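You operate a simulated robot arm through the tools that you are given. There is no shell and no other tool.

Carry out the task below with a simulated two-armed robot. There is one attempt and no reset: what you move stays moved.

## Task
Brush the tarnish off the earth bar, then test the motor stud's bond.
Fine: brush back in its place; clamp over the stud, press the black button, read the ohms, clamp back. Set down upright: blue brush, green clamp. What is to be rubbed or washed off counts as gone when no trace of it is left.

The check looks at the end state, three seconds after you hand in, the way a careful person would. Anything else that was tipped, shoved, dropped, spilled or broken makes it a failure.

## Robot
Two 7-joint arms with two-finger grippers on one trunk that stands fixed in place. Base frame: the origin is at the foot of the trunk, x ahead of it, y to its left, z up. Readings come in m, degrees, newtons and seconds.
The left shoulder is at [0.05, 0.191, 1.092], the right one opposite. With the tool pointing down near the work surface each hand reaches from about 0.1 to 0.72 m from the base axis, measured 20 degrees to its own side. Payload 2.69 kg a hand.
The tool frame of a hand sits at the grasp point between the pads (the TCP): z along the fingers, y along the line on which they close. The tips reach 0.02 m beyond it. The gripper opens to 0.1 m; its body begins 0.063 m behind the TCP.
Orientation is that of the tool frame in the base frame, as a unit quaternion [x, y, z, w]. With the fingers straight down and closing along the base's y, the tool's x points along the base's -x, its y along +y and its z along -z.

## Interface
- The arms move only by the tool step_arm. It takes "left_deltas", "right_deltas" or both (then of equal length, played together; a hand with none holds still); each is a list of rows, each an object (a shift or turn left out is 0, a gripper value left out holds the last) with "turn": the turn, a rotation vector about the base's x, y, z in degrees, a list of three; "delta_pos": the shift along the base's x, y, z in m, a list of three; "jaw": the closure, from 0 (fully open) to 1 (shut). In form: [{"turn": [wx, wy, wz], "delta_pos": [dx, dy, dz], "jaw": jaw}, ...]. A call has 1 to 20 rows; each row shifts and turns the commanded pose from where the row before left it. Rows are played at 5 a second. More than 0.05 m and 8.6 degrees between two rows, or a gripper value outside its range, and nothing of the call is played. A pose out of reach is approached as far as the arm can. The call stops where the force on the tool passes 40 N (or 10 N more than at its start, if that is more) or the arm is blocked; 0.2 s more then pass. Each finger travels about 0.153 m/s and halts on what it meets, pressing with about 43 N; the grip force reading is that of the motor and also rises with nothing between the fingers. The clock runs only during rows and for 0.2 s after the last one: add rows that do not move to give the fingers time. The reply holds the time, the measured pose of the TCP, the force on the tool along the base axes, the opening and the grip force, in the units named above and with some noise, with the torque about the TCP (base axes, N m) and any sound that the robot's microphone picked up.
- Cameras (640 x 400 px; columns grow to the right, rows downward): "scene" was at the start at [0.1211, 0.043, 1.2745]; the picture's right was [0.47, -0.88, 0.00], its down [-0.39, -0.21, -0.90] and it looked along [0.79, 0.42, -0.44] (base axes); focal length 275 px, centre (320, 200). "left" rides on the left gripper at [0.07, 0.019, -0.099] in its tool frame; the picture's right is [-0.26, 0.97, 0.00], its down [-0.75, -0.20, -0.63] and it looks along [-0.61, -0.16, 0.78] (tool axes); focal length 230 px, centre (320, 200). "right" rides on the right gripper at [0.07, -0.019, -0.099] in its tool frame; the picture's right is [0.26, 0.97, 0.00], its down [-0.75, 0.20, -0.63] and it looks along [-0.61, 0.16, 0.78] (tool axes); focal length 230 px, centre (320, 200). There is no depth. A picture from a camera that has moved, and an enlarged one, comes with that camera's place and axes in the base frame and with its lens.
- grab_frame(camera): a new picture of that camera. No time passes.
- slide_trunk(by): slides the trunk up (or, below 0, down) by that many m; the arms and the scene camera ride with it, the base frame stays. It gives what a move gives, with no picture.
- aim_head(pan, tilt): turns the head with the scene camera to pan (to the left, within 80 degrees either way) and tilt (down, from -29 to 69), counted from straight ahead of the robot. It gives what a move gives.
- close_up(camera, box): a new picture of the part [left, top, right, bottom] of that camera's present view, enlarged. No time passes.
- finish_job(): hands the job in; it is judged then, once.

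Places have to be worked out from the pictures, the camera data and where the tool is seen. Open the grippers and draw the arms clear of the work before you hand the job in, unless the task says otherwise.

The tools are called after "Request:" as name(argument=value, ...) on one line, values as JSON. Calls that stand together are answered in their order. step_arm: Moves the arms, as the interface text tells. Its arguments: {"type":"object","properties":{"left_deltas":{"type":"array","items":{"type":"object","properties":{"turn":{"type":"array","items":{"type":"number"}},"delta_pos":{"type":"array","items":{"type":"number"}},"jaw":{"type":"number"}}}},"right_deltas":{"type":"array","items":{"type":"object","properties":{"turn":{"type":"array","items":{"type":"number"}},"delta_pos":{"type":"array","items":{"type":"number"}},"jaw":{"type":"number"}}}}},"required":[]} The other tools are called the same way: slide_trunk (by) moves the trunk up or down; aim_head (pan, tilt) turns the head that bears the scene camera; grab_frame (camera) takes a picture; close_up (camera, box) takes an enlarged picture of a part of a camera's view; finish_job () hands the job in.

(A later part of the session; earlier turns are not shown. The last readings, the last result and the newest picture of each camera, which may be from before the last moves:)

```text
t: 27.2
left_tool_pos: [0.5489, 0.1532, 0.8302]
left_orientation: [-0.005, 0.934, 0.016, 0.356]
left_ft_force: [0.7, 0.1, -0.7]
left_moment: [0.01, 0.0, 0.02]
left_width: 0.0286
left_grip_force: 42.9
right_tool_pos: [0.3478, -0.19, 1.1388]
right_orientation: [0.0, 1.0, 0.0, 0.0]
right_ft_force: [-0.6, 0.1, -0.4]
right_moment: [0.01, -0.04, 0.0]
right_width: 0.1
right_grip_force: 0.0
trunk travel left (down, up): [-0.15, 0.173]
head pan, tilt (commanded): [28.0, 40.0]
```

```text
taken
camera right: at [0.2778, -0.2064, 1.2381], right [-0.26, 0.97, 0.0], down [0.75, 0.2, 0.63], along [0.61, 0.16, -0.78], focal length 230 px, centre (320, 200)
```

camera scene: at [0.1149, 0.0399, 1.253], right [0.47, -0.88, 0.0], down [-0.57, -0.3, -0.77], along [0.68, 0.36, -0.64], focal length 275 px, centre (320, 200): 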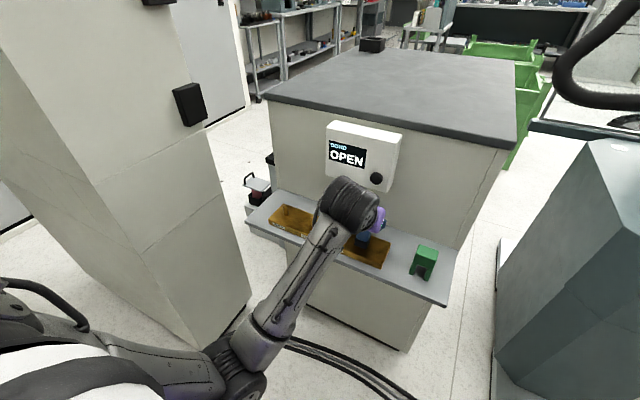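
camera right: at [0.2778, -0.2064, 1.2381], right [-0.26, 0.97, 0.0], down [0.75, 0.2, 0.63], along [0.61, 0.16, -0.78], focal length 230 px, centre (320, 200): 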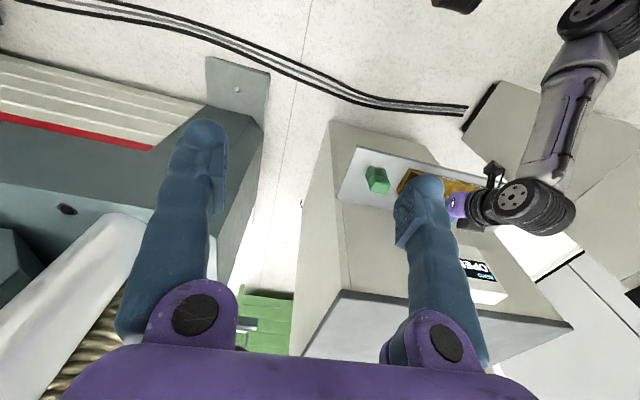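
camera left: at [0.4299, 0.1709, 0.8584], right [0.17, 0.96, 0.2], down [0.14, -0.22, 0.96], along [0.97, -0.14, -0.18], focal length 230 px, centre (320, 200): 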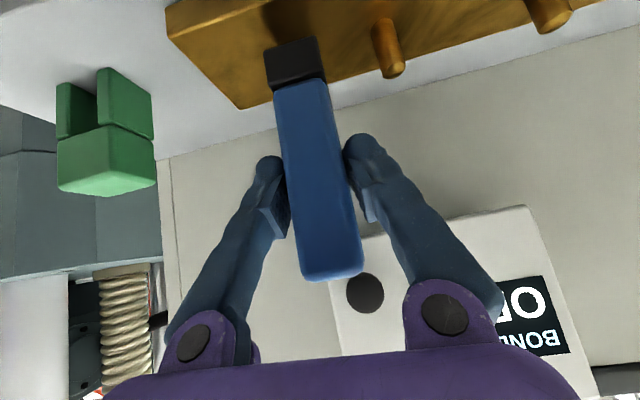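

The elbow has drifted inward, and the pose lags. I hold still for a moment to see whether it settles.

Request:
step_arm(left_deltas=[{}, {}])

```text
t: 27.8
left_tool_pos: [0.5484, 0.1549, 0.8298]
left_orientation: [-0.005, 0.934, 0.017, 0.357]
left_ft_force: [-0.3, 0.2, -0.4]
left_moment: [0.02, -0.01, -0.02]
left_width: 0.0283
left_grip_force: 42.5
right_tool_pos: [0.3475, -0.1901, 1.1398]
right_orientation: [0.0, 1.0, -0.001, 0.001]
right_ft_force: [0.1, 0.1, 0.0]
right_moment: [-0.02, 0.01, -0.01]
right_width: 0.0998
right_grip_force: 0.1
trunk travel left (down, up): [-0.15, 0.173]
head pan, tilt (commanded): [28.0, 40.0]
```

It stays offset, so a joint limit is likely. I lift the brush and move it back up and left, where tracking was good.

Request:
step_arm(left_deltas=[{"delta_pos": [0, 0, 0.02]}, {"delta_pos": [-0.01, 0, 0.03]}, {"delta_pos": [-0.02, 0.0, 0.03]}, {"delta_pos": [-0.01, 0.0, 0.0]}, {}])

Request:
grab_frame(camera="scene")

Request:
grab_frame(camera="left")

```text
t: 29.2
left_tool_pos: [0.508, 0.1673, 0.8986]
left_orientation: [-0.004, 0.936, 0.041, 0.349]
left_ft_force: [-0.7, 0.2, -1.2]
left_moment: [-0.02, -0.01, 0.0]
left_width: 0.0284
left_grip_force: 42.7
right_tool_pos: [0.3484, -0.189, 1.1393]
right_orientation: [-0.001, 1.0, 0.0, 0.0]
right_ft_force: [-0.5, 0.0, 0.0]
right_moment: [0.0, 0.02, -0.03]
right_width: 0.1002
right_grip_force: 0.1
trunk travel left (down, up): [-0.15, 0.173]
head pan, tilt (commanded): [28.0, 40.0]
stopped in row 5 (left hand): the arm was blocked; the commanded pose is now the measured one
```

```text
taken
camera scene: at [0.1151, 0.0399, 1.253], right [0.47, -0.88, 0.0], down [-0.57, -0.3, -0.77], along [0.68, 0.36, -0.64], focal length 275 px, centre (320, 200)
```

scene: 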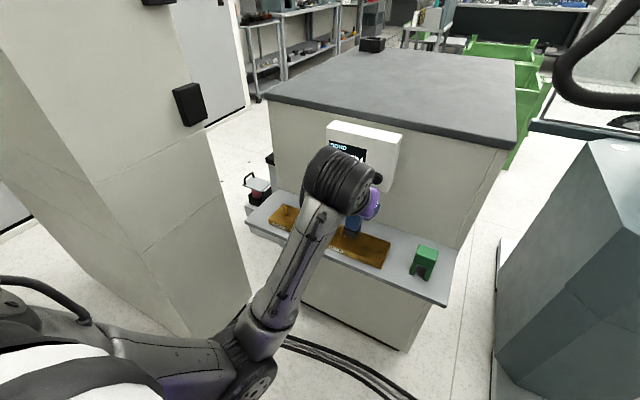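

```text
taken
camera left: at [0.3897, 0.18, 0.9281], right [0.16, 0.96, 0.24], down [0.16, -0.27, 0.95], along [0.97, -0.11, -0.2], focal length 230 px, centre (320, 200)
```

left: 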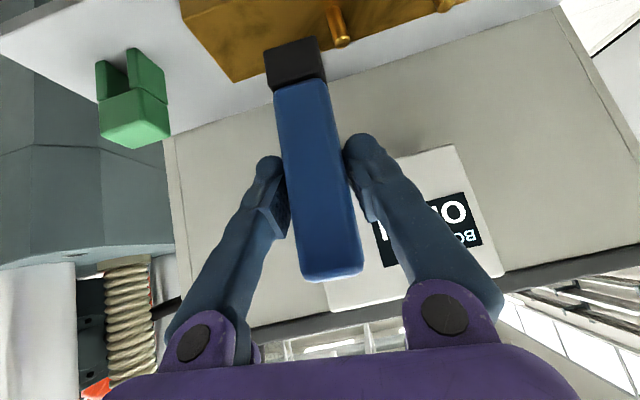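

The arm reports being blocked with the elbow close to the trunk; the brush is still held. I move the hand gently left and up, away from the trunk, and watch whether it tracks.

Request:
step_arm(left_deltas=[{"delta_pos": [0.0, 0.02, 0.01]}, {"delta_pos": [0.0, 0.03, 0.0]}, {}])

Request:
grab_frame(camera="scene")

```text
t: 30.0
left_tool_pos: [0.5074, 0.216, 0.9078]
left_orientation: [-0.004, 0.936, 0.04, 0.35]
left_ft_force: [-0.8, 0.5, 0.1]
left_moment: [0.01, 0.02, 0.01]
left_width: 0.0281
left_grip_force: 42.4
right_tool_pos: [0.3482, -0.1896, 1.1391]
right_orientation: [-0.001, 1.0, 0.0, 0.0]
right_ft_force: [-0.2, -0.4, -0.4]
right_moment: [0.02, -0.02, 0.01]
right_width: 0.1
right_grip_force: 0.1
trunk travel left (down, up): [-0.15, 0.173]
head pan, tilt (commanded): [28.0, 40.0]
```

```text
taken
camera scene: at [0.1151, 0.0399, 1.253], right [0.47, -0.88, 0.0], down [-0.57, -0.3, -0.77], along [0.68, 0.36, -0.64], focal length 275 px, centre (320, 200)
```

scene: 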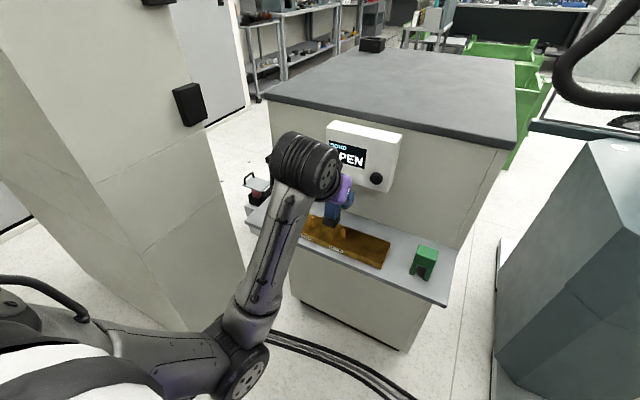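

Tracking is normal again moving left. I enlarge the bar to check whether any tarnish is left.

Request:
close_up(camera="scene", box=[320, 215, 416, 275])

Request:
close_up(camera="right", box=[330, 140, 490, 240])

Request:
close_up(camera="left", box=[60, 0, 380, 160])

```text
6.67 times, centred on (368, 245) of scene
camera zoom: at [0.1151, 0.0399, 1.253], right [0.47, -0.88, 0.0], down [-0.57, -0.3, -0.77], along [0.68, 0.36, -0.64], focal length 1834 px, centre (0, -100)
```

zoom: 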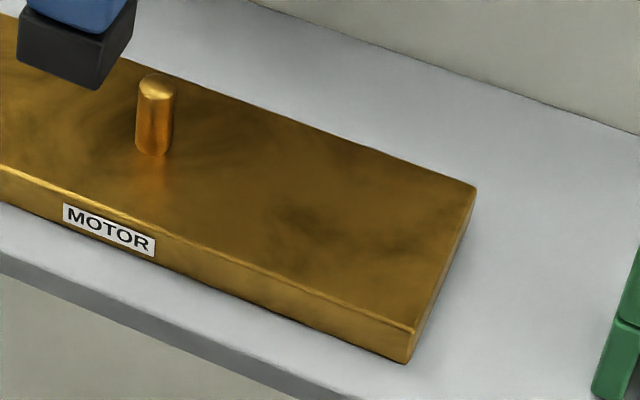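

```text
4.00 times, centred on (410, 190) of right
camera zoom: at [0.2781, -0.2064, 1.2381], right [-0.26, 0.97, 0.0], down [0.75, 0.2, 0.63], along [0.61, 0.16, -0.78], focal length 920 px, centre (-40, 240)
```

zoom: 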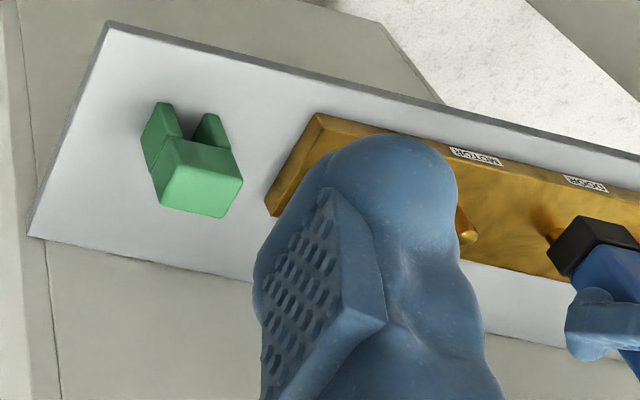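

```text
2.00 times, centred on (220, 80) of left
camera zoom: at [0.3888, 0.2284, 0.9381], right [0.16, 0.96, 0.24], down [0.16, -0.26, 0.95], along [0.97, -0.12, -0.2], focal length 460 px, centre (520, 440)
```

zoom: 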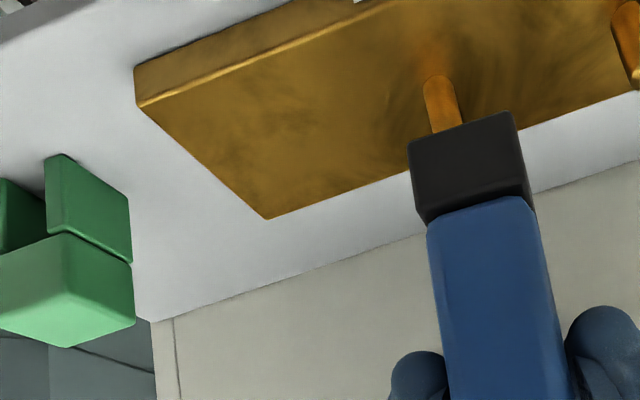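

The green tarnish no longer shows in either view; only the bar's own brown mottling remains. I right the hand's orientation, carry the brush back left, then use the right hand's camera for a close look from above.

Request:
step_arm(left_deltas=[{"turn": [-2.1, 0.45, -1.0], "delta_pos": [0, 0.03, 0]}, {"turn": [-2.1, 0.45, -1.0], "delta_pos": [0, 0.04, 0]}, {"delta_pos": [0, 0.04, 0]}, {"delta_pos": [0, 0.04, 0]}, {"delta_pos": [0, 0.04, 0]}, {"delta_pos": [0, 0.04, 0]}, {"delta_pos": [0, 0.011, 0]}, {}])

Request:
grab_frame(camera="scene")

Request:
grab_frame(camera="left")

```text
t: 31.8
left_tool_pos: [0.5084, 0.4539, 0.904]
left_orientation: [0.0, 0.939, 0.0, 0.343]
left_ft_force: [0.9, -0.2, -0.2]
left_moment: [-0.01, -0.02, 0.0]
left_width: 0.0286
left_grip_force: 43.1
right_tool_pos: [0.3482, -0.1897, 1.1392]
right_orientation: [0.0, 1.0, -0.001, 0.001]
right_ft_force: [-0.4, -0.1, -0.3]
right_moment: [-0.01, -0.02, 0.02]
right_width: 0.1
right_grip_force: 0.1
trunk travel left (down, up): [-0.15, 0.173]
head pan, tilt (commanded): [28.0, 40.0]
```

```text
taken
camera scene: at [0.1151, 0.0399, 1.253], right [0.47, -0.88, 0.0], down [-0.57, -0.3, -0.77], along [0.68, 0.36, -0.64], focal length 275 px, centre (320, 200)
```

scene: 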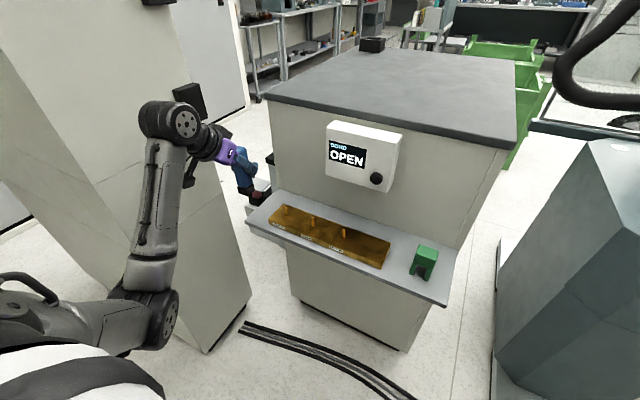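

```text
taken
camera left: at [0.3908, 0.4747, 0.9363], right [0.2, 0.97, 0.17], down [0.17, -0.2, 0.97], along [0.97, -0.16, -0.2], focal length 230 px, centre (320, 200)
```

left: 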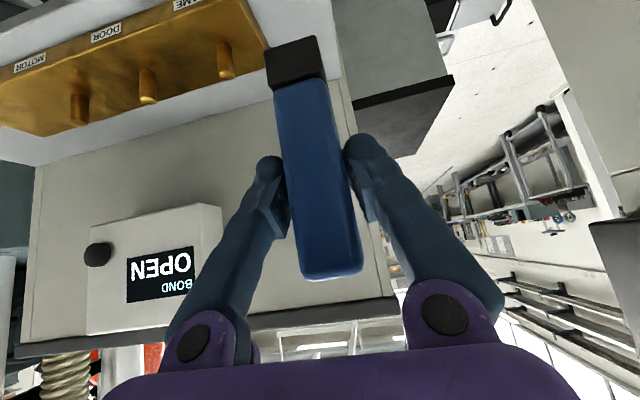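

The left hand tracks well again, orientation restored. I move the right hand over toward the bar for a closer look at the cleaned area.

Request:
step_arm(right_deltas=[{"delta_pos": [0.01, 0.036, -0.01]}, {"delta_pos": [0.01, 0.036, -0.015]}, {"delta_pos": [0.01, 0.036, -0.02]}, {"delta_pos": [0.01, 0.036, -0.02]}, {"delta_pos": [0.01, 0.036, -0.02]}, {"delta_pos": [0.01, 0.036, -0.02]}, {"delta_pos": [0.01, 0.036, -0.02]}, {"delta_pos": [0.01, 0.03, -0.02]}, {}])

Request:
grab_frame(camera="right")

Request:
close_up(camera="scene", box=[320, 215, 416, 275])

```text
t: 33.8
left_tool_pos: [0.5084, 0.4553, 0.9039]
left_orientation: [0.0, 0.94, -0.001, 0.342]
left_ft_force: [0.3, -0.2, -1.5]
left_moment: [0.03, -0.01, -0.02]
left_width: 0.0284
left_grip_force: 42.8
right_tool_pos: [0.4326, 0.094, 0.9948]
right_orientation: [0.0, 1.0, 0.001, 0.001]
right_ft_force: [0.7, 0.6, 0.4]
right_moment: [0.04, 0.02, 0.0]
right_width: 0.1002
right_grip_force: 0.0
trunk travel left (down, up): [-0.15, 0.173]
head pan, tilt (commanded): [28.0, 40.0]
```

```text
taken
camera right: at [0.3612, 0.0775, 1.0947], right [-0.26, 0.97, 0.0], down [0.75, 0.2, 0.63], along [0.61, 0.16, -0.78], focal length 230 px, centre (320, 200)
```

right: 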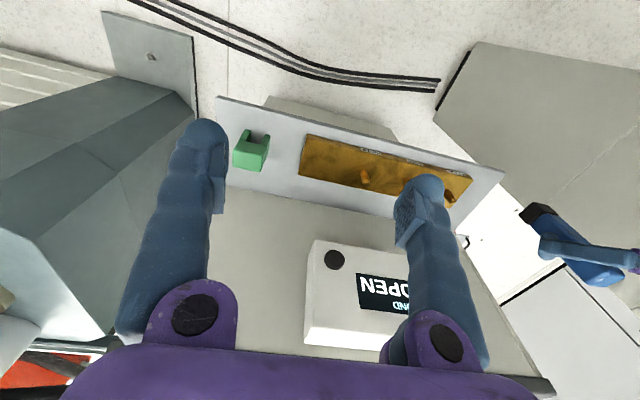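

```text
6.67 times, centred on (368, 245) of scene
camera zoom: at [0.1151, 0.0399, 1.2531], right [0.47, -0.88, 0.0], down [-0.57, -0.3, -0.77], along [0.68, 0.36, -0.64], focal length 1834 px, centre (0, -100)
```

zoom: 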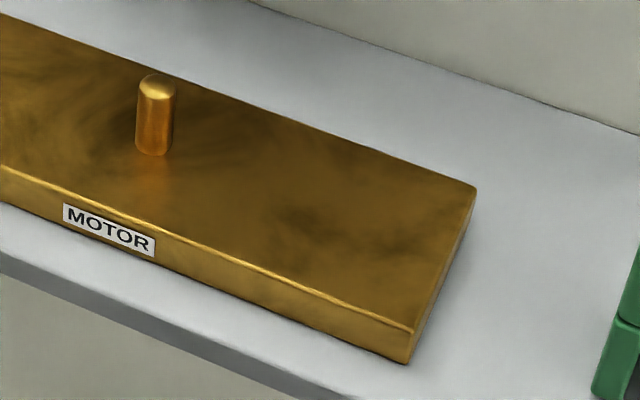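

Request:
close_up(camera="right", box=[280, 120, 408, 200])

Request:
close_up(camera="right", box=[295, 130, 375, 190])

Request:
close_up(camera="scene", box=[348, 228, 396, 268])

```text
5.00 times, centred on (344, 160) of right
camera zoom: at [0.3612, 0.0775, 1.0947], right [-0.26, 0.97, 0.0], down [0.75, 0.2, 0.63], along [0.61, 0.16, -0.78], focal length 1150 px, centre (200, 400)
```

zoom: 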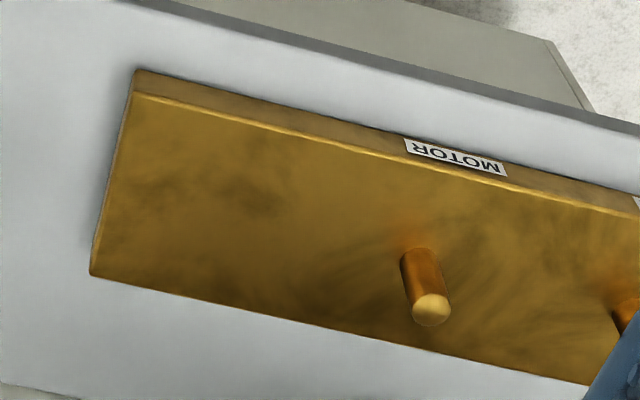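

```text
6.67 times, centred on (335, 160) of right
camera zoom: at [0.3612, 0.0775, 1.0947], right [-0.26, 0.97, 0.0], down [0.75, 0.2, 0.63], along [0.61, 0.16, -0.78], focal length 1534 px, centre (220, 467)
```

zoom: 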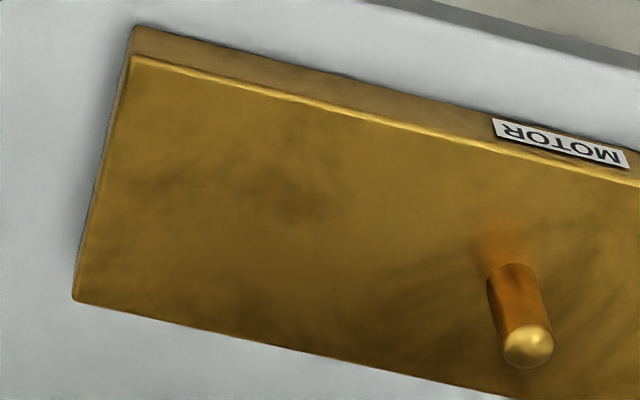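

```text
10.00 times, centred on (372, 248) of scene
camera zoom: at [0.1151, 0.0399, 1.2531], right [0.47, -0.88, 0.0], down [-0.57, -0.3, -0.77], along [0.68, 0.36, -0.64], focal length 2751 px, centre (-200, -280)
```

zoom: 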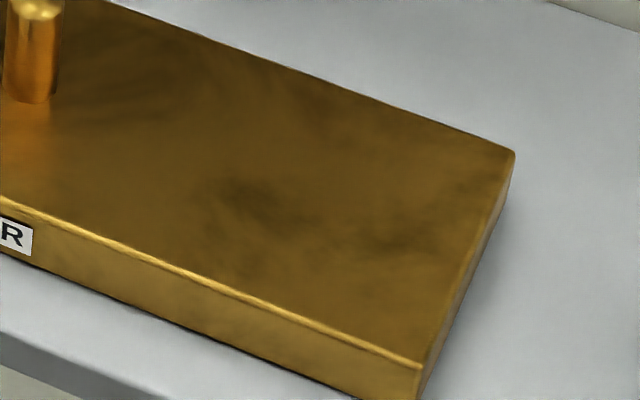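

Only the bar's own soft brown mottling remains, the sharp-edged green patch is gone. I carry the brush forward over its old place and lower it to just above the shelf.

Request:
step_arm(left_deltas=[{"delta_pos": [0.025, 0.001, 0]}, {"delta_pos": [0.024, 0.001, 0]}, {"delta_pos": [0, 0, -0.03]}, {"delta_pos": [0, 0, -0.03]}, {"delta_pos": [0, 0, -0.025]}, {"delta_pos": [0, 0, -0.012]}, {}])

Request:
grab_frame(camera="left")

Request:
close_up(camera="scene", box=[200, 140, 328, 220])

```text
t: 35.4
left_tool_pos: [0.5572, 0.4578, 0.8102]
left_orientation: [0.0, 0.939, -0.001, 0.343]
left_ft_force: [-0.5, 0.2, -0.7]
left_moment: [-0.01, 0.0, 0.01]
left_width: 0.0286
left_grip_force: 42.8
right_tool_pos: [0.4306, 0.093, 0.9961]
right_orientation: [0.0, 1.0, 0.001, 0.0]
right_ft_force: [-0.2, 0.3, 0.9]
right_moment: [0.04, 0.01, -0.01]
right_width: 0.1001
right_grip_force: 0.0
trunk travel left (down, up): [-0.15, 0.173]
head pan, tilt (commanded): [28.0, 40.0]
```

```text
taken
camera left: at [0.4395, 0.4772, 0.8414], right [0.2, 0.97, 0.17], down [0.17, -0.2, 0.97], along [0.97, -0.16, -0.2], focal length 230 px, centre (320, 200)
```

left: 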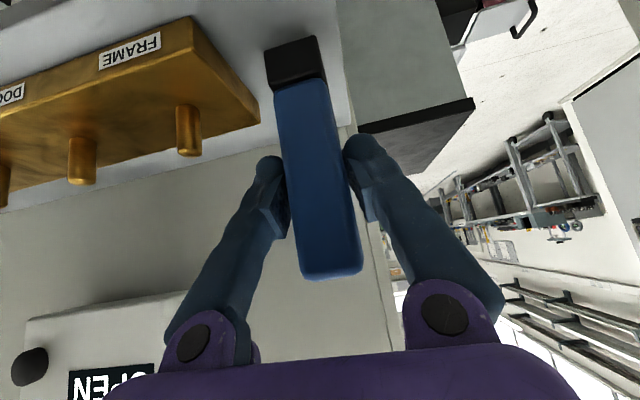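

```text
5.00 times, centred on (264, 180) of scene
camera zoom: at [0.1151, 0.0399, 1.253], right [0.47, -0.88, 0.0], down [-0.57, -0.3, -0.77], along [0.68, 0.36, -0.64], focal length 1375 px, centre (600, 300)
```

zoom: 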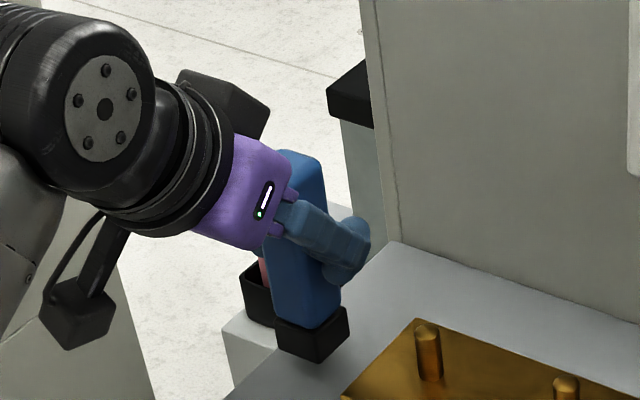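

The brush is above its old spot, about 1 cm up. I lower it in fine steps until the shelf takes it.

Request:
step_arm(left_deltas=[{"delta_pos": [0, 0, -0.005]}, {"delta_pos": [0, 0, -0.003]}, {"delta_pos": [0, 0, -0.0015]}, {}])

```text
t: 36.4
left_tool_pos: [0.558, 0.4579, 0.8002]
left_orientation: [0.0, 0.939, -0.001, 0.343]
left_ft_force: [1.2, 0.0, -0.6]
left_moment: [0.03, 0.0, -0.01]
left_width: 0.0285
left_grip_force: 43.3
right_tool_pos: [0.4318, 0.0945, 0.9959]
right_orientation: [0.0, 1.0, 0.0, -0.001]
right_ft_force: [0.0, 0.7, -1.1]
right_moment: [0.05, -0.01, -0.02]
right_width: 0.1
right_grip_force: 0.2
trunk travel left (down, up): [-0.15, 0.173]
head pan, tilt (commanded): [28.0, 40.0]
```

Request:
step_arm(left_deltas=[{"delta_pos": [0, 0, -0.001]}, {}, {"delta_pos": [0, 0, -0.001]}, {}])

```text
t: 37.4
left_tool_pos: [0.5565, 0.4584, 0.8002]
left_orientation: [0.0, 0.939, 0.0, 0.343]
left_ft_force: [0.9, 0.0, -1.0]
left_moment: [-0.02, 0.03, 0.0]
left_width: 0.0284
left_grip_force: 43.1
right_tool_pos: [0.431, 0.0936, 0.997]
right_orientation: [0.0, 1.0, -0.001, 0.001]
right_ft_force: [0.9, 0.2, 0.7]
right_moment: [0.0, -0.01, 0.0]
right_width: 0.1002
right_grip_force: 0.1
trunk travel left (down, up): [-0.15, 0.173]
head pan, tilt (commanded): [28.0, 40.0]
```

Still no load on the tool and the reading is 0.800; I go on lowering by a millimetre at a time.

Request:
step_arm(left_deltas=[{"delta_pos": [0, 0, -0.001]}, {}, {}])

```text
t: 38.2
left_tool_pos: [0.5561, 0.4574, 0.7983]
left_orientation: [0.001, 0.939, -0.001, 0.343]
left_ft_force: [0.5, 0.0, -1.2]
left_moment: [0.01, -0.01, -0.03]
left_width: 0.0282
left_grip_force: 42.9
right_tool_pos: [0.4319, 0.0939, 0.9947]
right_orientation: [0.0, 1.0, 0.0, 0.0]
right_ft_force: [0.9, -0.2, 0.5]
right_moment: [-0.01, -0.05, 0.01]
right_width: 0.0999
right_grip_force: 0.1
trunk travel left (down, up): [-0.15, 0.173]
head pan, tilt (commanded): [28.0, 40.0]
```

Request:
step_arm(left_deltas=[{"delta_pos": [0, 0, -0.001]}, {}, {}])

Request:
close_up(camera="scene", box=[232, 180, 296, 220])

```text
t: 39.0
left_tool_pos: [0.5573, 0.4583, 0.797]
left_orientation: [0.0, 0.939, 0.0, 0.343]
left_ft_force: [-0.1, 0.4, -0.9]
left_moment: [-0.02, -0.01, 0.01]
left_width: 0.0284
left_grip_force: 43.0
right_tool_pos: [0.4316, 0.0942, 0.9964]
right_orientation: [0.0, 1.0, 0.0, 0.0]
right_ft_force: [-0.7, -0.2, -0.1]
right_moment: [0.01, 0.02, -0.02]
right_width: 0.0997
right_grip_force: 0.1
trunk travel left (down, up): [-0.15, 0.173]
head pan, tilt (commanded): [28.0, 40.0]
```

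```text
10.00 times, centred on (264, 200) of scene
camera zoom: at [0.1151, 0.0399, 1.253], right [0.47, -0.88, 0.0], down [-0.57, -0.3, -0.77], along [0.68, 0.36, -0.64], focal length 2751 px, centre (880, 200)
```

zoom: 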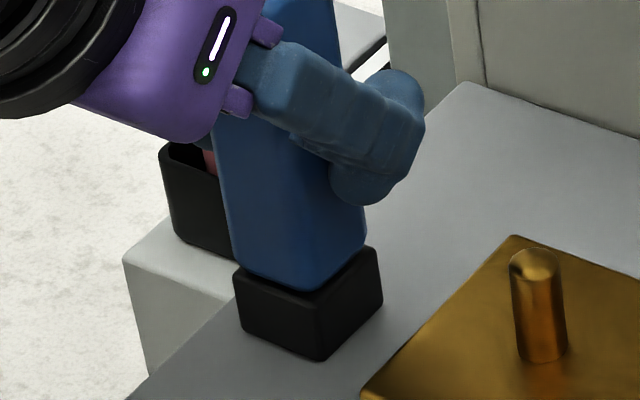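

Still free; the brush shifted up slightly in the grip while scrubbing. I continue down by small steps until there is a push.

Request:
step_arm(left_deltas=[{"delta_pos": [0, 0, -0.001]}, {}, {}])

```text
t: 39.8
left_tool_pos: [0.5556, 0.459, 0.7982]
left_orientation: [0.0, 0.939, 0.0, 0.344]
left_ft_force: [0.5, -0.9, 1.8]
left_moment: [-0.01, -0.1, 0.02]
left_width: 0.0283
left_grip_force: 42.6
right_tool_pos: [0.4305, 0.0934, 0.9972]
right_orientation: [0.0, 1.0, 0.001, -0.001]
right_ft_force: [-1.0, 0.7, 0.0]
right_moment: [0.01, 0.01, 0.03]
right_width: 0.1
right_grip_force: 0.0
trunk travel left (down, up): [-0.15, 0.173]
head pan, tilt (commanded): [28.0, 40.0]
```

The shelf now carries it (about 2 N). I open the fingers gradually.

Request:
step_arm(left_deltas=[{"jaw": 0.68}, {"jaw": 0.6}, {"jaw": 0.45}, {"jaw": 0.2}, {"jaw": 0.0}, {}])

Request:
grab_frame(camera="left")

Request:
close_up(camera="scene", box=[200, 140, 328, 220])

```text
t: 41.2
left_tool_pos: [0.5562, 0.4579, 0.797]
left_orientation: [0.0, 0.939, -0.001, 0.343]
left_ft_force: [0.1, -0.2, 0.0]
left_moment: [0.0, 0.0, 0.0]
left_width: 0.1003
left_grip_force: 0.0
right_tool_pos: [0.4312, 0.0935, 0.9957]
right_orientation: [0.0, 1.0, 0.0, -0.001]
right_ft_force: [0.4, 0.3, 0.0]
right_moment: [0.02, -0.03, 0.01]
right_width: 0.1001
right_grip_force: 0.1
trunk travel left (down, up): [-0.15, 0.173]
head pan, tilt (commanded): [28.0, 40.0]
```

```text
taken
camera left: at [0.4392, 0.4778, 0.828], right [0.2, 0.97, 0.17], down [0.17, -0.2, 0.97], along [0.97, -0.16, -0.2], focal length 230 px, centre (320, 200)
```

left: 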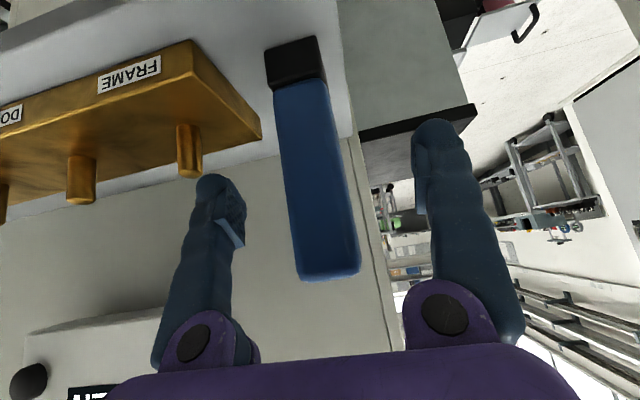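

```text
5.00 times, centred on (264, 180) of scene
camera zoom: at [0.115, 0.0399, 1.253], right [0.47, -0.88, 0.0], down [-0.57, -0.3, -0.77], along [0.68, 0.36, -0.64], focal length 1375 px, centre (600, 300)
```

zoom: 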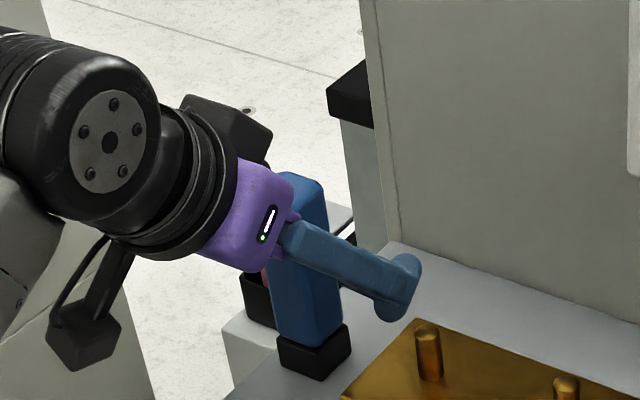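

The brush stands upright at its old spot, within about 3 mm. I withdraw the left hand along its own axis, and take the right hand away again.

Request:
step_arm(left_deltas=[{"delta_pos": [-0.0129, 0, 0.0153]}, {"delta_pos": [-0.0257, 0, 0.0306]}, {"delta_pos": [-0.0257, 0, 0.0306]}, {"delta_pos": [-0.0257, 0, 0.0306]}, {"delta_pos": [0, 0, 0.03]}, {"delta_pos": [0, 0, 0.03]}, {"delta_pos": [0, 0, 0.0]}], right_deltas=[{"delta_pos": [-0.01, -0.04, 0.02]}, {"delta_pos": [-0.01, -0.04, 0.02]}, {"delta_pos": [-0.01, -0.04, 0.02]}, {"delta_pos": [-0.01, -0.04, 0.02]}, {"delta_pos": [-0.01, -0.04, 0.02]}, {"delta_pos": [-0.01, -0.04, 0.02]}, {"delta_pos": [-0.01, -0.04, 0.02]}])

Request:
grab_frame(camera="scene")

Request:
grab_frame(camera="left")

```text
t: 42.8
left_tool_pos: [0.4682, 0.4593, 0.9641]
left_orientation: [0.0, 0.939, 0.0, 0.344]
left_ft_force: [0.5, 0.6, -0.7]
left_moment: [-0.01, 0.0, 0.01]
left_width: 0.1002
left_grip_force: 0.1
right_tool_pos: [0.3589, -0.1854, 1.1353]
right_orientation: [-0.001, 1.0, 0.0, 0.001]
right_ft_force: [0.1, -0.3, -0.6]
right_moment: [0.02, -0.03, -0.01]
right_width: 0.1005
right_grip_force: 0.0
trunk travel left (down, up): [-0.15, 0.173]
head pan, tilt (commanded): [28.0, 40.0]
```

```text
taken
camera scene: at [0.1145, 0.0396, 1.2531], right [0.47, -0.88, 0.0], down [-0.57, -0.3, -0.77], along [0.68, 0.36, -0.64], focal length 275 px, centre (320, 200)
```

scene: 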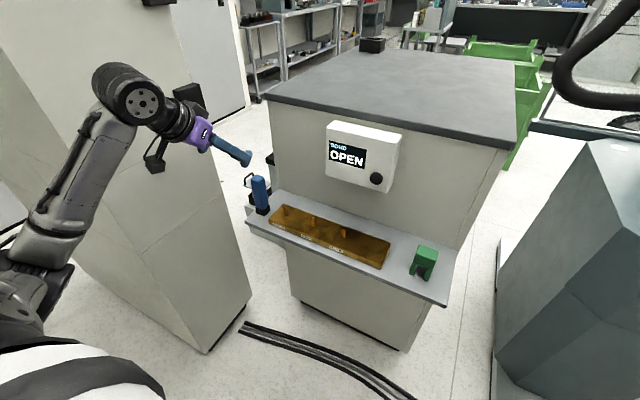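

```text
taken
camera left: at [0.3497, 0.4788, 0.995], right [0.2, 0.97, 0.17], down [0.17, -0.2, 0.97], along [0.97, -0.16, -0.2], focal length 230 px, centre (320, 200)
```

left: 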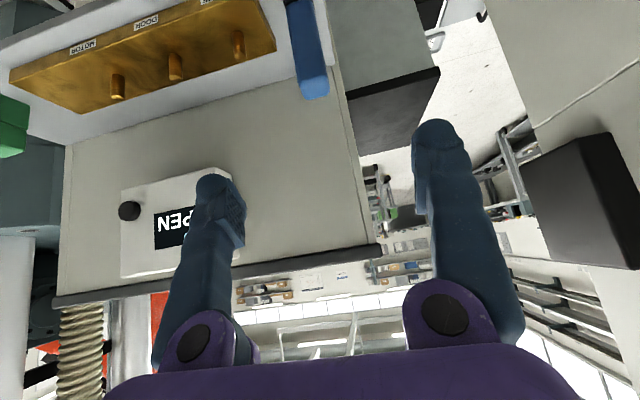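

The brush is standing well. To give the left arm more room for the low work on the right side, I raise the trunk by 0.12 m with both hands clear.

Request:
slide_trunk(by=0.12)

Request:
grab_frame(camera="scene")

```text
t: 44.3
left_tool_pos: [0.4671, 0.4594, 1.083]
left_orientation: [0.0, 0.94, 0.0, 0.342]
left_ft_force: [0.5, 0.1, -0.2]
left_moment: [0.04, 0.04, -0.02]
left_width: 0.1003
left_grip_force: 0.1
right_tool_pos: [0.3601, -0.1856, 1.2559]
right_orientation: [0.0, 1.0, 0.0, 0.0]
right_ft_force: [-0.3, -0.3, 1.1]
right_moment: [-0.01, 0.03, 0.01]
right_width: 0.0997
right_grip_force: 0.0
trunk travel left (down, up): [-0.27, 0.053]
head pan, tilt (commanded): [28.0, 40.0]
```

```text
taken
camera scene: at [0.1152, 0.0399, 1.373], right [0.47, -0.88, 0.0], down [-0.57, -0.3, -0.77], along [0.68, 0.36, -0.64], focal length 275 px, centre (320, 200)
```

scene: 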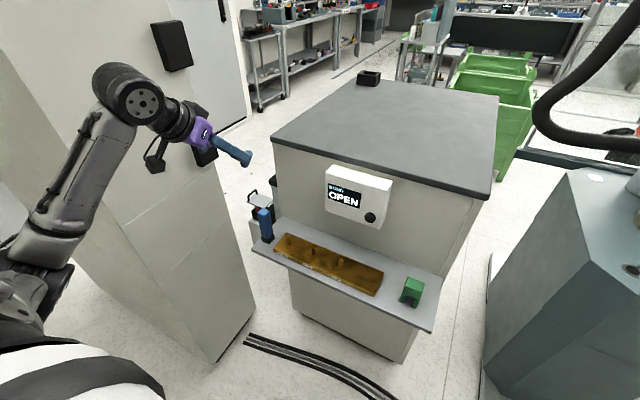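

The view from the raised trunk is clear. I move the left hand, still tilted, across to a stand-off above and in front of the clamp, with the right hand edging farther away.

Request:
step_arm(left_deltas=[{"delta_pos": [0, -0.0443, -0.0133]}, {"delta_pos": [0, -0.0443, -0.0133]}, {"delta_pos": [0, -0.0443, -0.0133]}, {"delta_pos": [0, -0.0443, -0.0133]}, {"delta_pos": [0, -0.0443, -0.0133]}, {"delta_pos": [0, -0.0443, -0.0133]}], right_deltas=[{"delta_pos": [-0.005, -0.02, 0]}, {"delta_pos": [-0.005, -0.02, 0]}, {"delta_pos": [-0.005, -0.02, 0]}, {"delta_pos": [-0.005, -0.02, 0]}, {"delta_pos": [-0.005, -0.02, 0]}, {"delta_pos": [-0.005, -0.02, 0]}])

Request:
grab_frame(camera="scene")

```text
t: 45.7
left_tool_pos: [0.4697, 0.1972, 1.0029]
left_orientation: [0.001, 0.939, -0.001, 0.344]
left_ft_force: [0.0, 0.3, -0.6]
left_moment: [0.02, 0.01, 0.01]
left_width: 0.1001
left_grip_force: 0.0
right_tool_pos: [0.3292, -0.3067, 1.2564]
right_orientation: [-0.001, 1.0, 0.001, 0.0]
right_ft_force: [-1.0, -0.3, 0.4]
right_moment: [0.05, -0.01, 0.0]
right_width: 0.0996
right_grip_force: 0.1
trunk travel left (down, up): [-0.27, 0.053]
head pan, tilt (commanded): [28.0, 40.0]
```

```text
taken
camera scene: at [0.1149, 0.039, 1.3731], right [0.47, -0.88, 0.0], down [-0.57, -0.3, -0.77], along [0.68, 0.36, -0.64], focal length 275 px, centre (320, 200)
```

scene: 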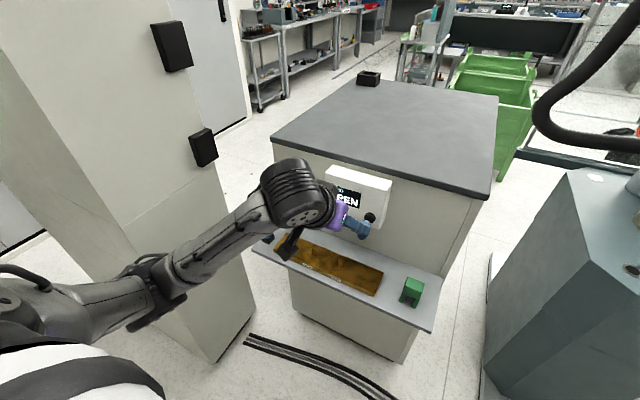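

Tracking is exact. I carry on to the clamp's y.

Request:
step_arm(left_deltas=[{"delta_pos": [0, -0.0453, -0.0133]}, {"delta_pos": [0, -0.0453, -0.0133]}, {"delta_pos": [0, -0.0453, -0.0133]}, {"delta_pos": [0, -0.0453, -0.0133]}, {}])

Request:
grab_frame(camera="scene")

Request:
grab_frame(camera="left")

```text
t: 46.9
left_tool_pos: [0.4686, 0.014, 0.9481]
left_orientation: [0.0, 0.939, -0.001, 0.344]
left_ft_force: [-0.3, -0.2, 0.2]
left_moment: [-0.03, 0.0, 0.02]
left_width: 0.1001
left_grip_force: 0.0
right_tool_pos: [0.3282, -0.3058, 1.2565]
right_orientation: [0.0, 1.0, 0.0, 0.0]
right_ft_force: [0.0, -0.2, 0.3]
right_moment: [-0.05, -0.02, -0.02]
right_width: 0.0999
right_grip_force: 0.1
trunk travel left (down, up): [-0.27, 0.053]
head pan, tilt (commanded): [28.0, 40.0]
```

```text
taken
camera scene: at [0.1151, 0.0402, 1.373], right [0.47, -0.88, 0.0], down [-0.57, -0.3, -0.77], along [0.68, 0.36, -0.64], focal length 275 px, centre (320, 200)
```

scene: 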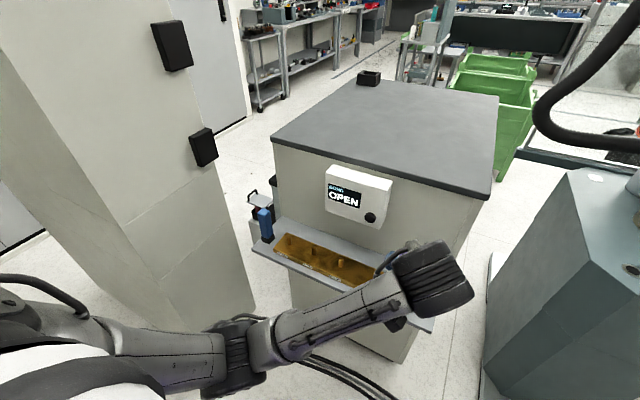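

```text
taken
camera left: at [0.3513, 0.0343, 0.979], right [0.2, 0.97, 0.17], down [0.17, -0.2, 0.97], along [0.97, -0.16, -0.2], focal length 230 px, centre (320, 200)
```

left: 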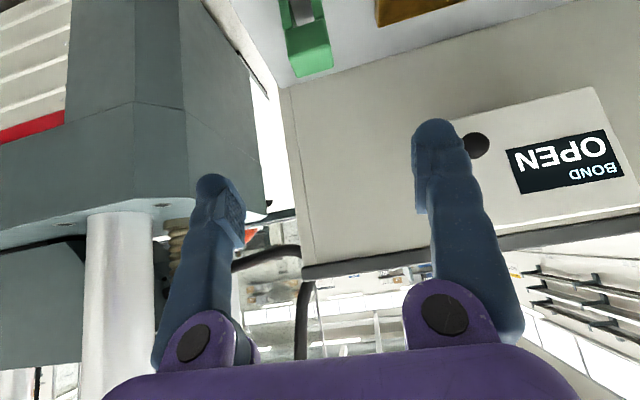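

The clamp shows at the top of the hand's view. I lower to the stand-off for a closer look.

Request:
step_arm(left_deltas=[{"delta_pos": [-0.01, 0.001, -0.04]}, {"delta_pos": [-0.01, 0.001, -0.04]}, {}])

Request:
grab_frame(camera="left")

Request:
close_up(camera="left", box=[250, 0, 410, 160])

Request:
grab_frame(camera="scene")

```text
t: 47.9
left_tool_pos: [0.488, 0.0315, 0.9077]
left_orientation: [-0.006, 0.919, 0.015, 0.395]
left_ft_force: [0.3, 0.8, -0.4]
left_moment: [-0.01, -0.01, 0.06]
left_width: 0.1
left_grip_force: 0.0
right_tool_pos: [0.3285, -0.3056, 1.2552]
right_orientation: [-0.001, 1.0, 0.0, 0.0]
right_ft_force: [-0.2, 0.4, 0.4]
right_moment: [0.0, -0.01, -0.01]
right_width: 0.1002
right_grip_force: 0.2
trunk travel left (down, up): [-0.27, 0.053]
head pan, tilt (commanded): [28.0, 40.0]
stopped in row 3 (left hand): the arm was blocked; the commanded pose is now the measured one
```

```text
taken
camera left: at [0.3682, 0.0484, 0.9266], right [0.16, 0.97, 0.21], down [0.07, -0.22, 0.97], along [0.99, -0.14, -0.1], focal length 230 px, centre (320, 200)
```

left: 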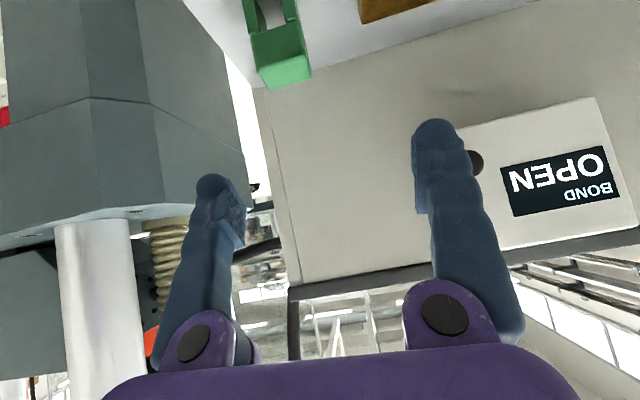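

```text
2.50 times, centred on (330, 80) of left
camera zoom: at [0.3682, 0.0484, 0.9266], right [0.16, 0.97, 0.21], down [0.07, -0.22, 0.97], along [0.99, -0.14, -0.1], focal length 575 px, centre (295, 500)
```

zoom: 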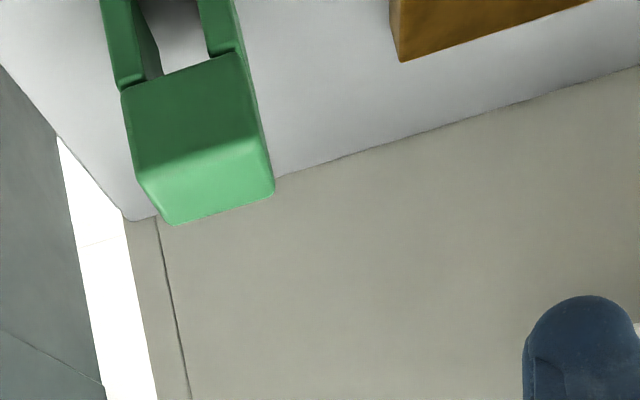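

```text
taken
camera scene: at [0.1152, 0.0398, 1.373], right [0.47, -0.88, 0.0], down [-0.57, -0.3, -0.77], along [0.68, 0.36, -0.64], focal length 275 px, centre (320, 200)
```

scene: 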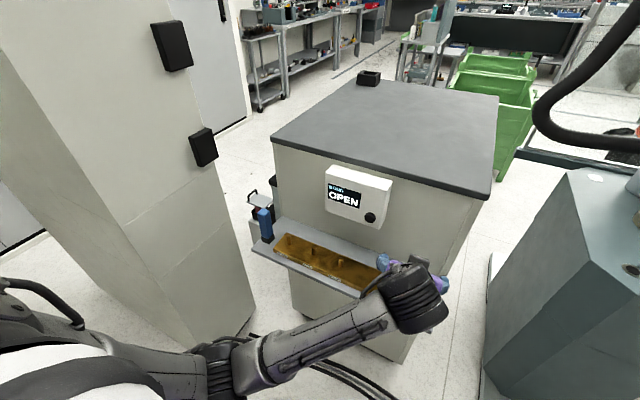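

The arm hit a limit again, apparently the wrist cannot bend down that far here; the reply shows it yielding toward more tilt. I turn the hand to 65° from vertical, more along the forearm, while backing off slightly.

Request:
step_arm(left_deltas=[{"turn": [-0.36, -6.17, -0.5], "delta_pos": [-0.01, -0.005, 0.01]}, {"turn": [-0.36, -6.17, -0.5], "delta_pos": [-0.01, -0.005, 0.0]}, {"turn": [-0.36, -6.17, -0.5], "delta_pos": [-0.01, -0.005, 0.0]}, {}])

Request:
grab_frame(camera="left")

Request:
grab_frame(camera="scene")

```text
t: 48.6
left_tool_pos: [0.5143, 0.0257, 0.9993]
left_orientation: [-0.008, 0.803, 0.006, 0.596]
left_ft_force: [-0.2, -0.1, -1.2]
left_moment: [0.01, 0.0, -0.04]
left_width: 0.1001
left_grip_force: 0.0
right_tool_pos: [0.3288, -0.305, 1.2553]
right_orientation: [-0.001, 1.0, 0.0, 0.0]
right_ft_force: [-0.5, 0.4, 0.2]
right_moment: [-0.03, -0.02, 0.02]
right_width: 0.1001
right_grip_force: 0.0
trunk travel left (down, up): [-0.27, 0.053]
head pan, tilt (commanded): [28.0, 40.0]
stopped in row 3 (left hand): the arm was blocked; the commanded pose is now the measured one
```

```text
taken
camera left: at [0.3986, 0.0436, 0.962], right [0.06, 0.97, 0.25], down [-0.38, -0.21, 0.9], along [0.92, -0.14, 0.36], focal length 230 px, centre (320, 200)
```

left: 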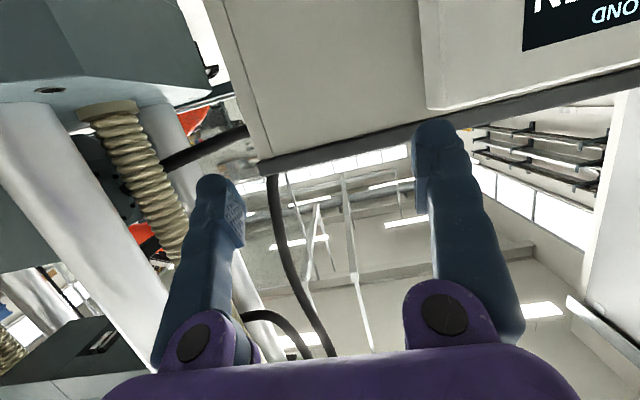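

```text
taken
camera scene: at [0.1151, 0.0399, 1.373], right [0.47, -0.88, 0.0], down [-0.57, -0.3, -0.77], along [0.68, 0.36, -0.64], focal length 275 px, centre (320, 200)
```

scene: 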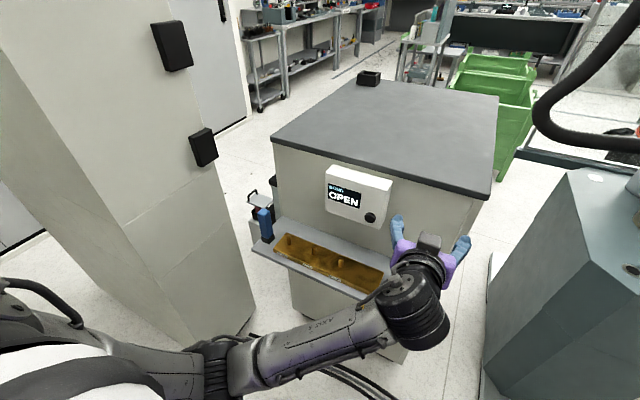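

The left arm is cramped reaching this far across. The right hand, which started above the clamp, is better placed, so I withdraw the left arm to its own side first, passing well in front of the meter box.

Request:
step_arm(left_deltas=[{"delta_pos": [-0.005, 0.03, 0.0]}, {"delta_pos": [-0.005, 0.04, 0.0]}, {"delta_pos": [-0.005, 0.045, 0.0]}, {"delta_pos": [-0.005, 0.045, 0.0]}, {"delta_pos": [-0.005, 0.045, 0.0]}, {}])

Request:
grab_frame(camera="scene")

```text
t: 50.0
left_tool_pos: [0.488, 0.2301, 0.998]
left_orientation: [-0.008, 0.804, 0.006, 0.595]
left_ft_force: [-0.1, -1.0, 1.0]
left_moment: [-0.01, 0.02, 0.0]
left_width: 0.0999
left_grip_force: 0.1
right_tool_pos: [0.33, -0.3056, 1.2554]
right_orientation: [-0.001, 1.0, 0.0, 0.0]
right_ft_force: [-0.2, 0.7, 0.0]
right_moment: [0.0, -0.01, 0.01]
right_width: 0.1
right_grip_force: 0.1
trunk travel left (down, up): [-0.27, 0.053]
head pan, tilt (commanded): [28.0, 40.0]
```

```text
taken
camera scene: at [0.1152, 0.0396, 1.373], right [0.47, -0.88, 0.0], down [-0.57, -0.3, -0.77], along [0.68, 0.36, -0.64], focal length 275 px, centre (320, 200)
```

scene: 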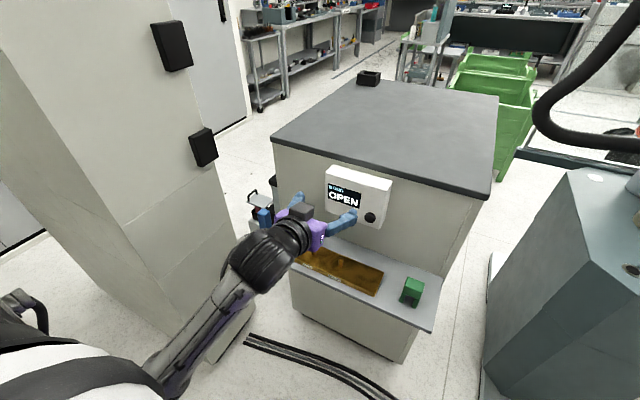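

The left arm tracks again. I continue taking it up and left to park it clear of the bar and the brush.

Request:
step_arm(left_deltas=[{"turn": [0, 6, 0], "delta_pos": [-0.015, 0.04, 0.01]}, {"turn": [0, 6, 0], "delta_pos": [-0.015, 0.04, 0.01]}, {"turn": [0, 6, 0], "delta_pos": [-0.015, 0.04, 0.01]}, {"turn": [0, 6, 0], "delta_pos": [-0.015, 0.04, 0.01]}, {"turn": [0, 6, 0], "delta_pos": [-0.015, 0.0, 0.01]}, {}])

Request:
grab_frame(camera="scene")

Request:
grab_frame(camera="right")

```text
t: 51.4
left_tool_pos: [0.4153, 0.392, 1.0513]
left_orientation: [-0.006, 0.931, 0.007, 0.365]
left_ft_force: [-0.4, 0.1, 0.3]
left_moment: [-0.02, 0.03, 0.0]
left_width: 0.0998
left_grip_force: 0.1
right_tool_pos: [0.329, -0.305, 1.2565]
right_orientation: [-0.002, 1.0, 0.0, -0.001]
right_ft_force: [0.3, -0.1, -1.1]
right_moment: [-0.02, 0.0, 0.02]
right_width: 0.1001
right_grip_force: 0.1
trunk travel left (down, up): [-0.27, 0.053]
head pan, tilt (commanded): [28.0, 40.0]
```

```text
taken
camera scene: at [0.115, 0.0401, 1.373], right [0.47, -0.88, 0.0], down [-0.57, -0.3, -0.77], along [0.68, 0.36, -0.64], focal length 275 px, centre (320, 200)
```

scene: 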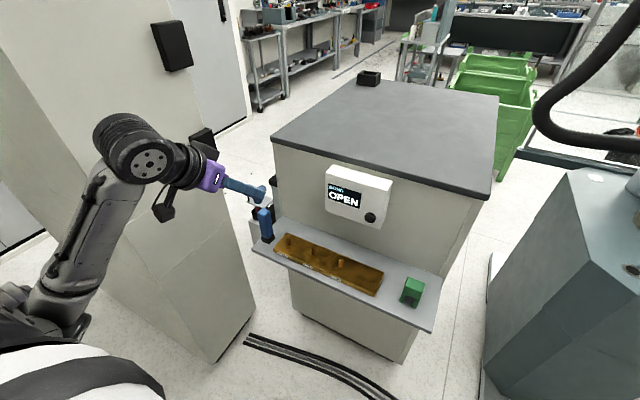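

```text
taken
camera right: at [0.2587, -0.3222, 1.3551], right [-0.26, 0.97, 0.0], down [0.75, 0.2, 0.63], along [0.61, 0.16, -0.78], focal length 230 px, centre (320, 200)
```

right: 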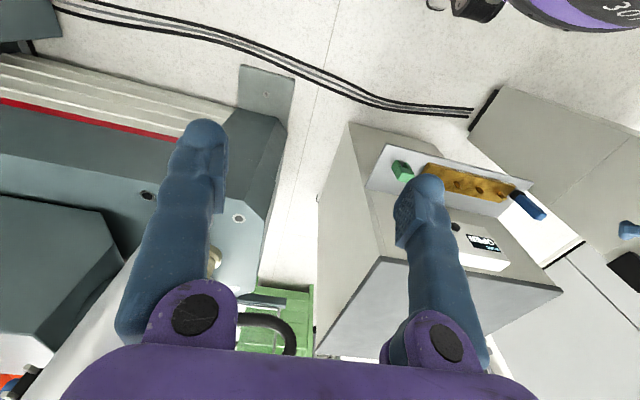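

The left arm is parked on its side. Now I bring the right hand, tilting to 40°, down to a stand-off height in front of the clamp.

Request:
step_arm(right_deltas=[{"turn": [0, -4, 0], "delta_pos": [0.012, 0.0305, -0.0256]}, {"turn": [0, -4, 0], "delta_pos": [0.012, 0.0305, -0.0256]}, {"turn": [0, -4, 0], "delta_pos": [0.012, 0.0305, -0.0256]}, {"turn": [0, -4, 0], "delta_pos": [0.012, 0.0305, -0.0256]}, {"turn": [0, -4, 0], "delta_pos": [0.012, 0.0305, -0.0256]}, {"turn": [0, -4, 0], "delta_pos": [0.012, 0.0305, -0.0256]}, {"turn": [0, -4, 0], "delta_pos": [0.012, 0.0305, -0.0256]}, {"turn": [0, -4, 0], "delta_pos": [0.012, 0.0305, -0.0256]}, {"turn": [0, -4, 0], "delta_pos": [0.012, 0.0305, -0.0256]}, {"turn": [0, -4, 0], "delta_pos": [0.012, 0.0305, -0.0256]}, {}])

Request:
grab_frame(camera="scene")

Request:
grab_frame(camera="right")

```text
t: 53.8
left_tool_pos: [0.4154, 0.3907, 1.0511]
left_orientation: [-0.007, 0.93, 0.008, 0.367]
left_ft_force: [0.9, -1.1, -0.8]
left_moment: [0.03, -0.01, 0.01]
left_width: 0.1
left_grip_force: 0.0
right_tool_pos: [0.4485, 0.0013, 0.9986]
right_orientation: [-0.001, 0.94, 0.0, 0.343]
right_ft_force: [-0.2, 0.2, -0.6]
right_moment: [-0.01, 0.04, -0.02]
right_width: 0.0998
right_grip_force: 0.0
trunk travel left (down, up): [-0.27, 0.053]
head pan, tilt (commanded): [28.0, 40.0]
```

```text
taken
camera scene: at [0.1149, 0.0395, 1.3731], right [0.47, -0.88, 0.0], down [-0.57, -0.3, -0.77], along [0.68, 0.36, -0.64], focal length 275 px, centre (320, 200)
```

scene: 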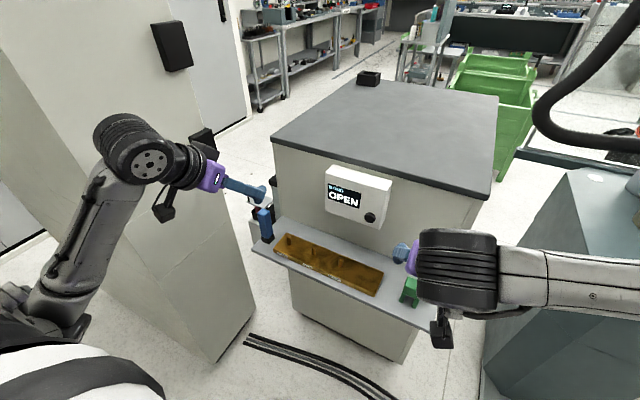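

```text
taken
camera right: at [0.3308, -0.0159, 1.0301], right [-0.2, 0.97, -0.17], down [0.17, 0.2, 0.97], along [0.97, 0.16, -0.2], focal length 230 px, centre (320, 200)
```

right: 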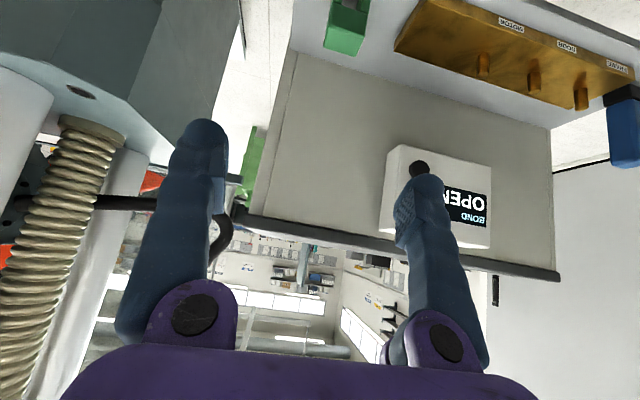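

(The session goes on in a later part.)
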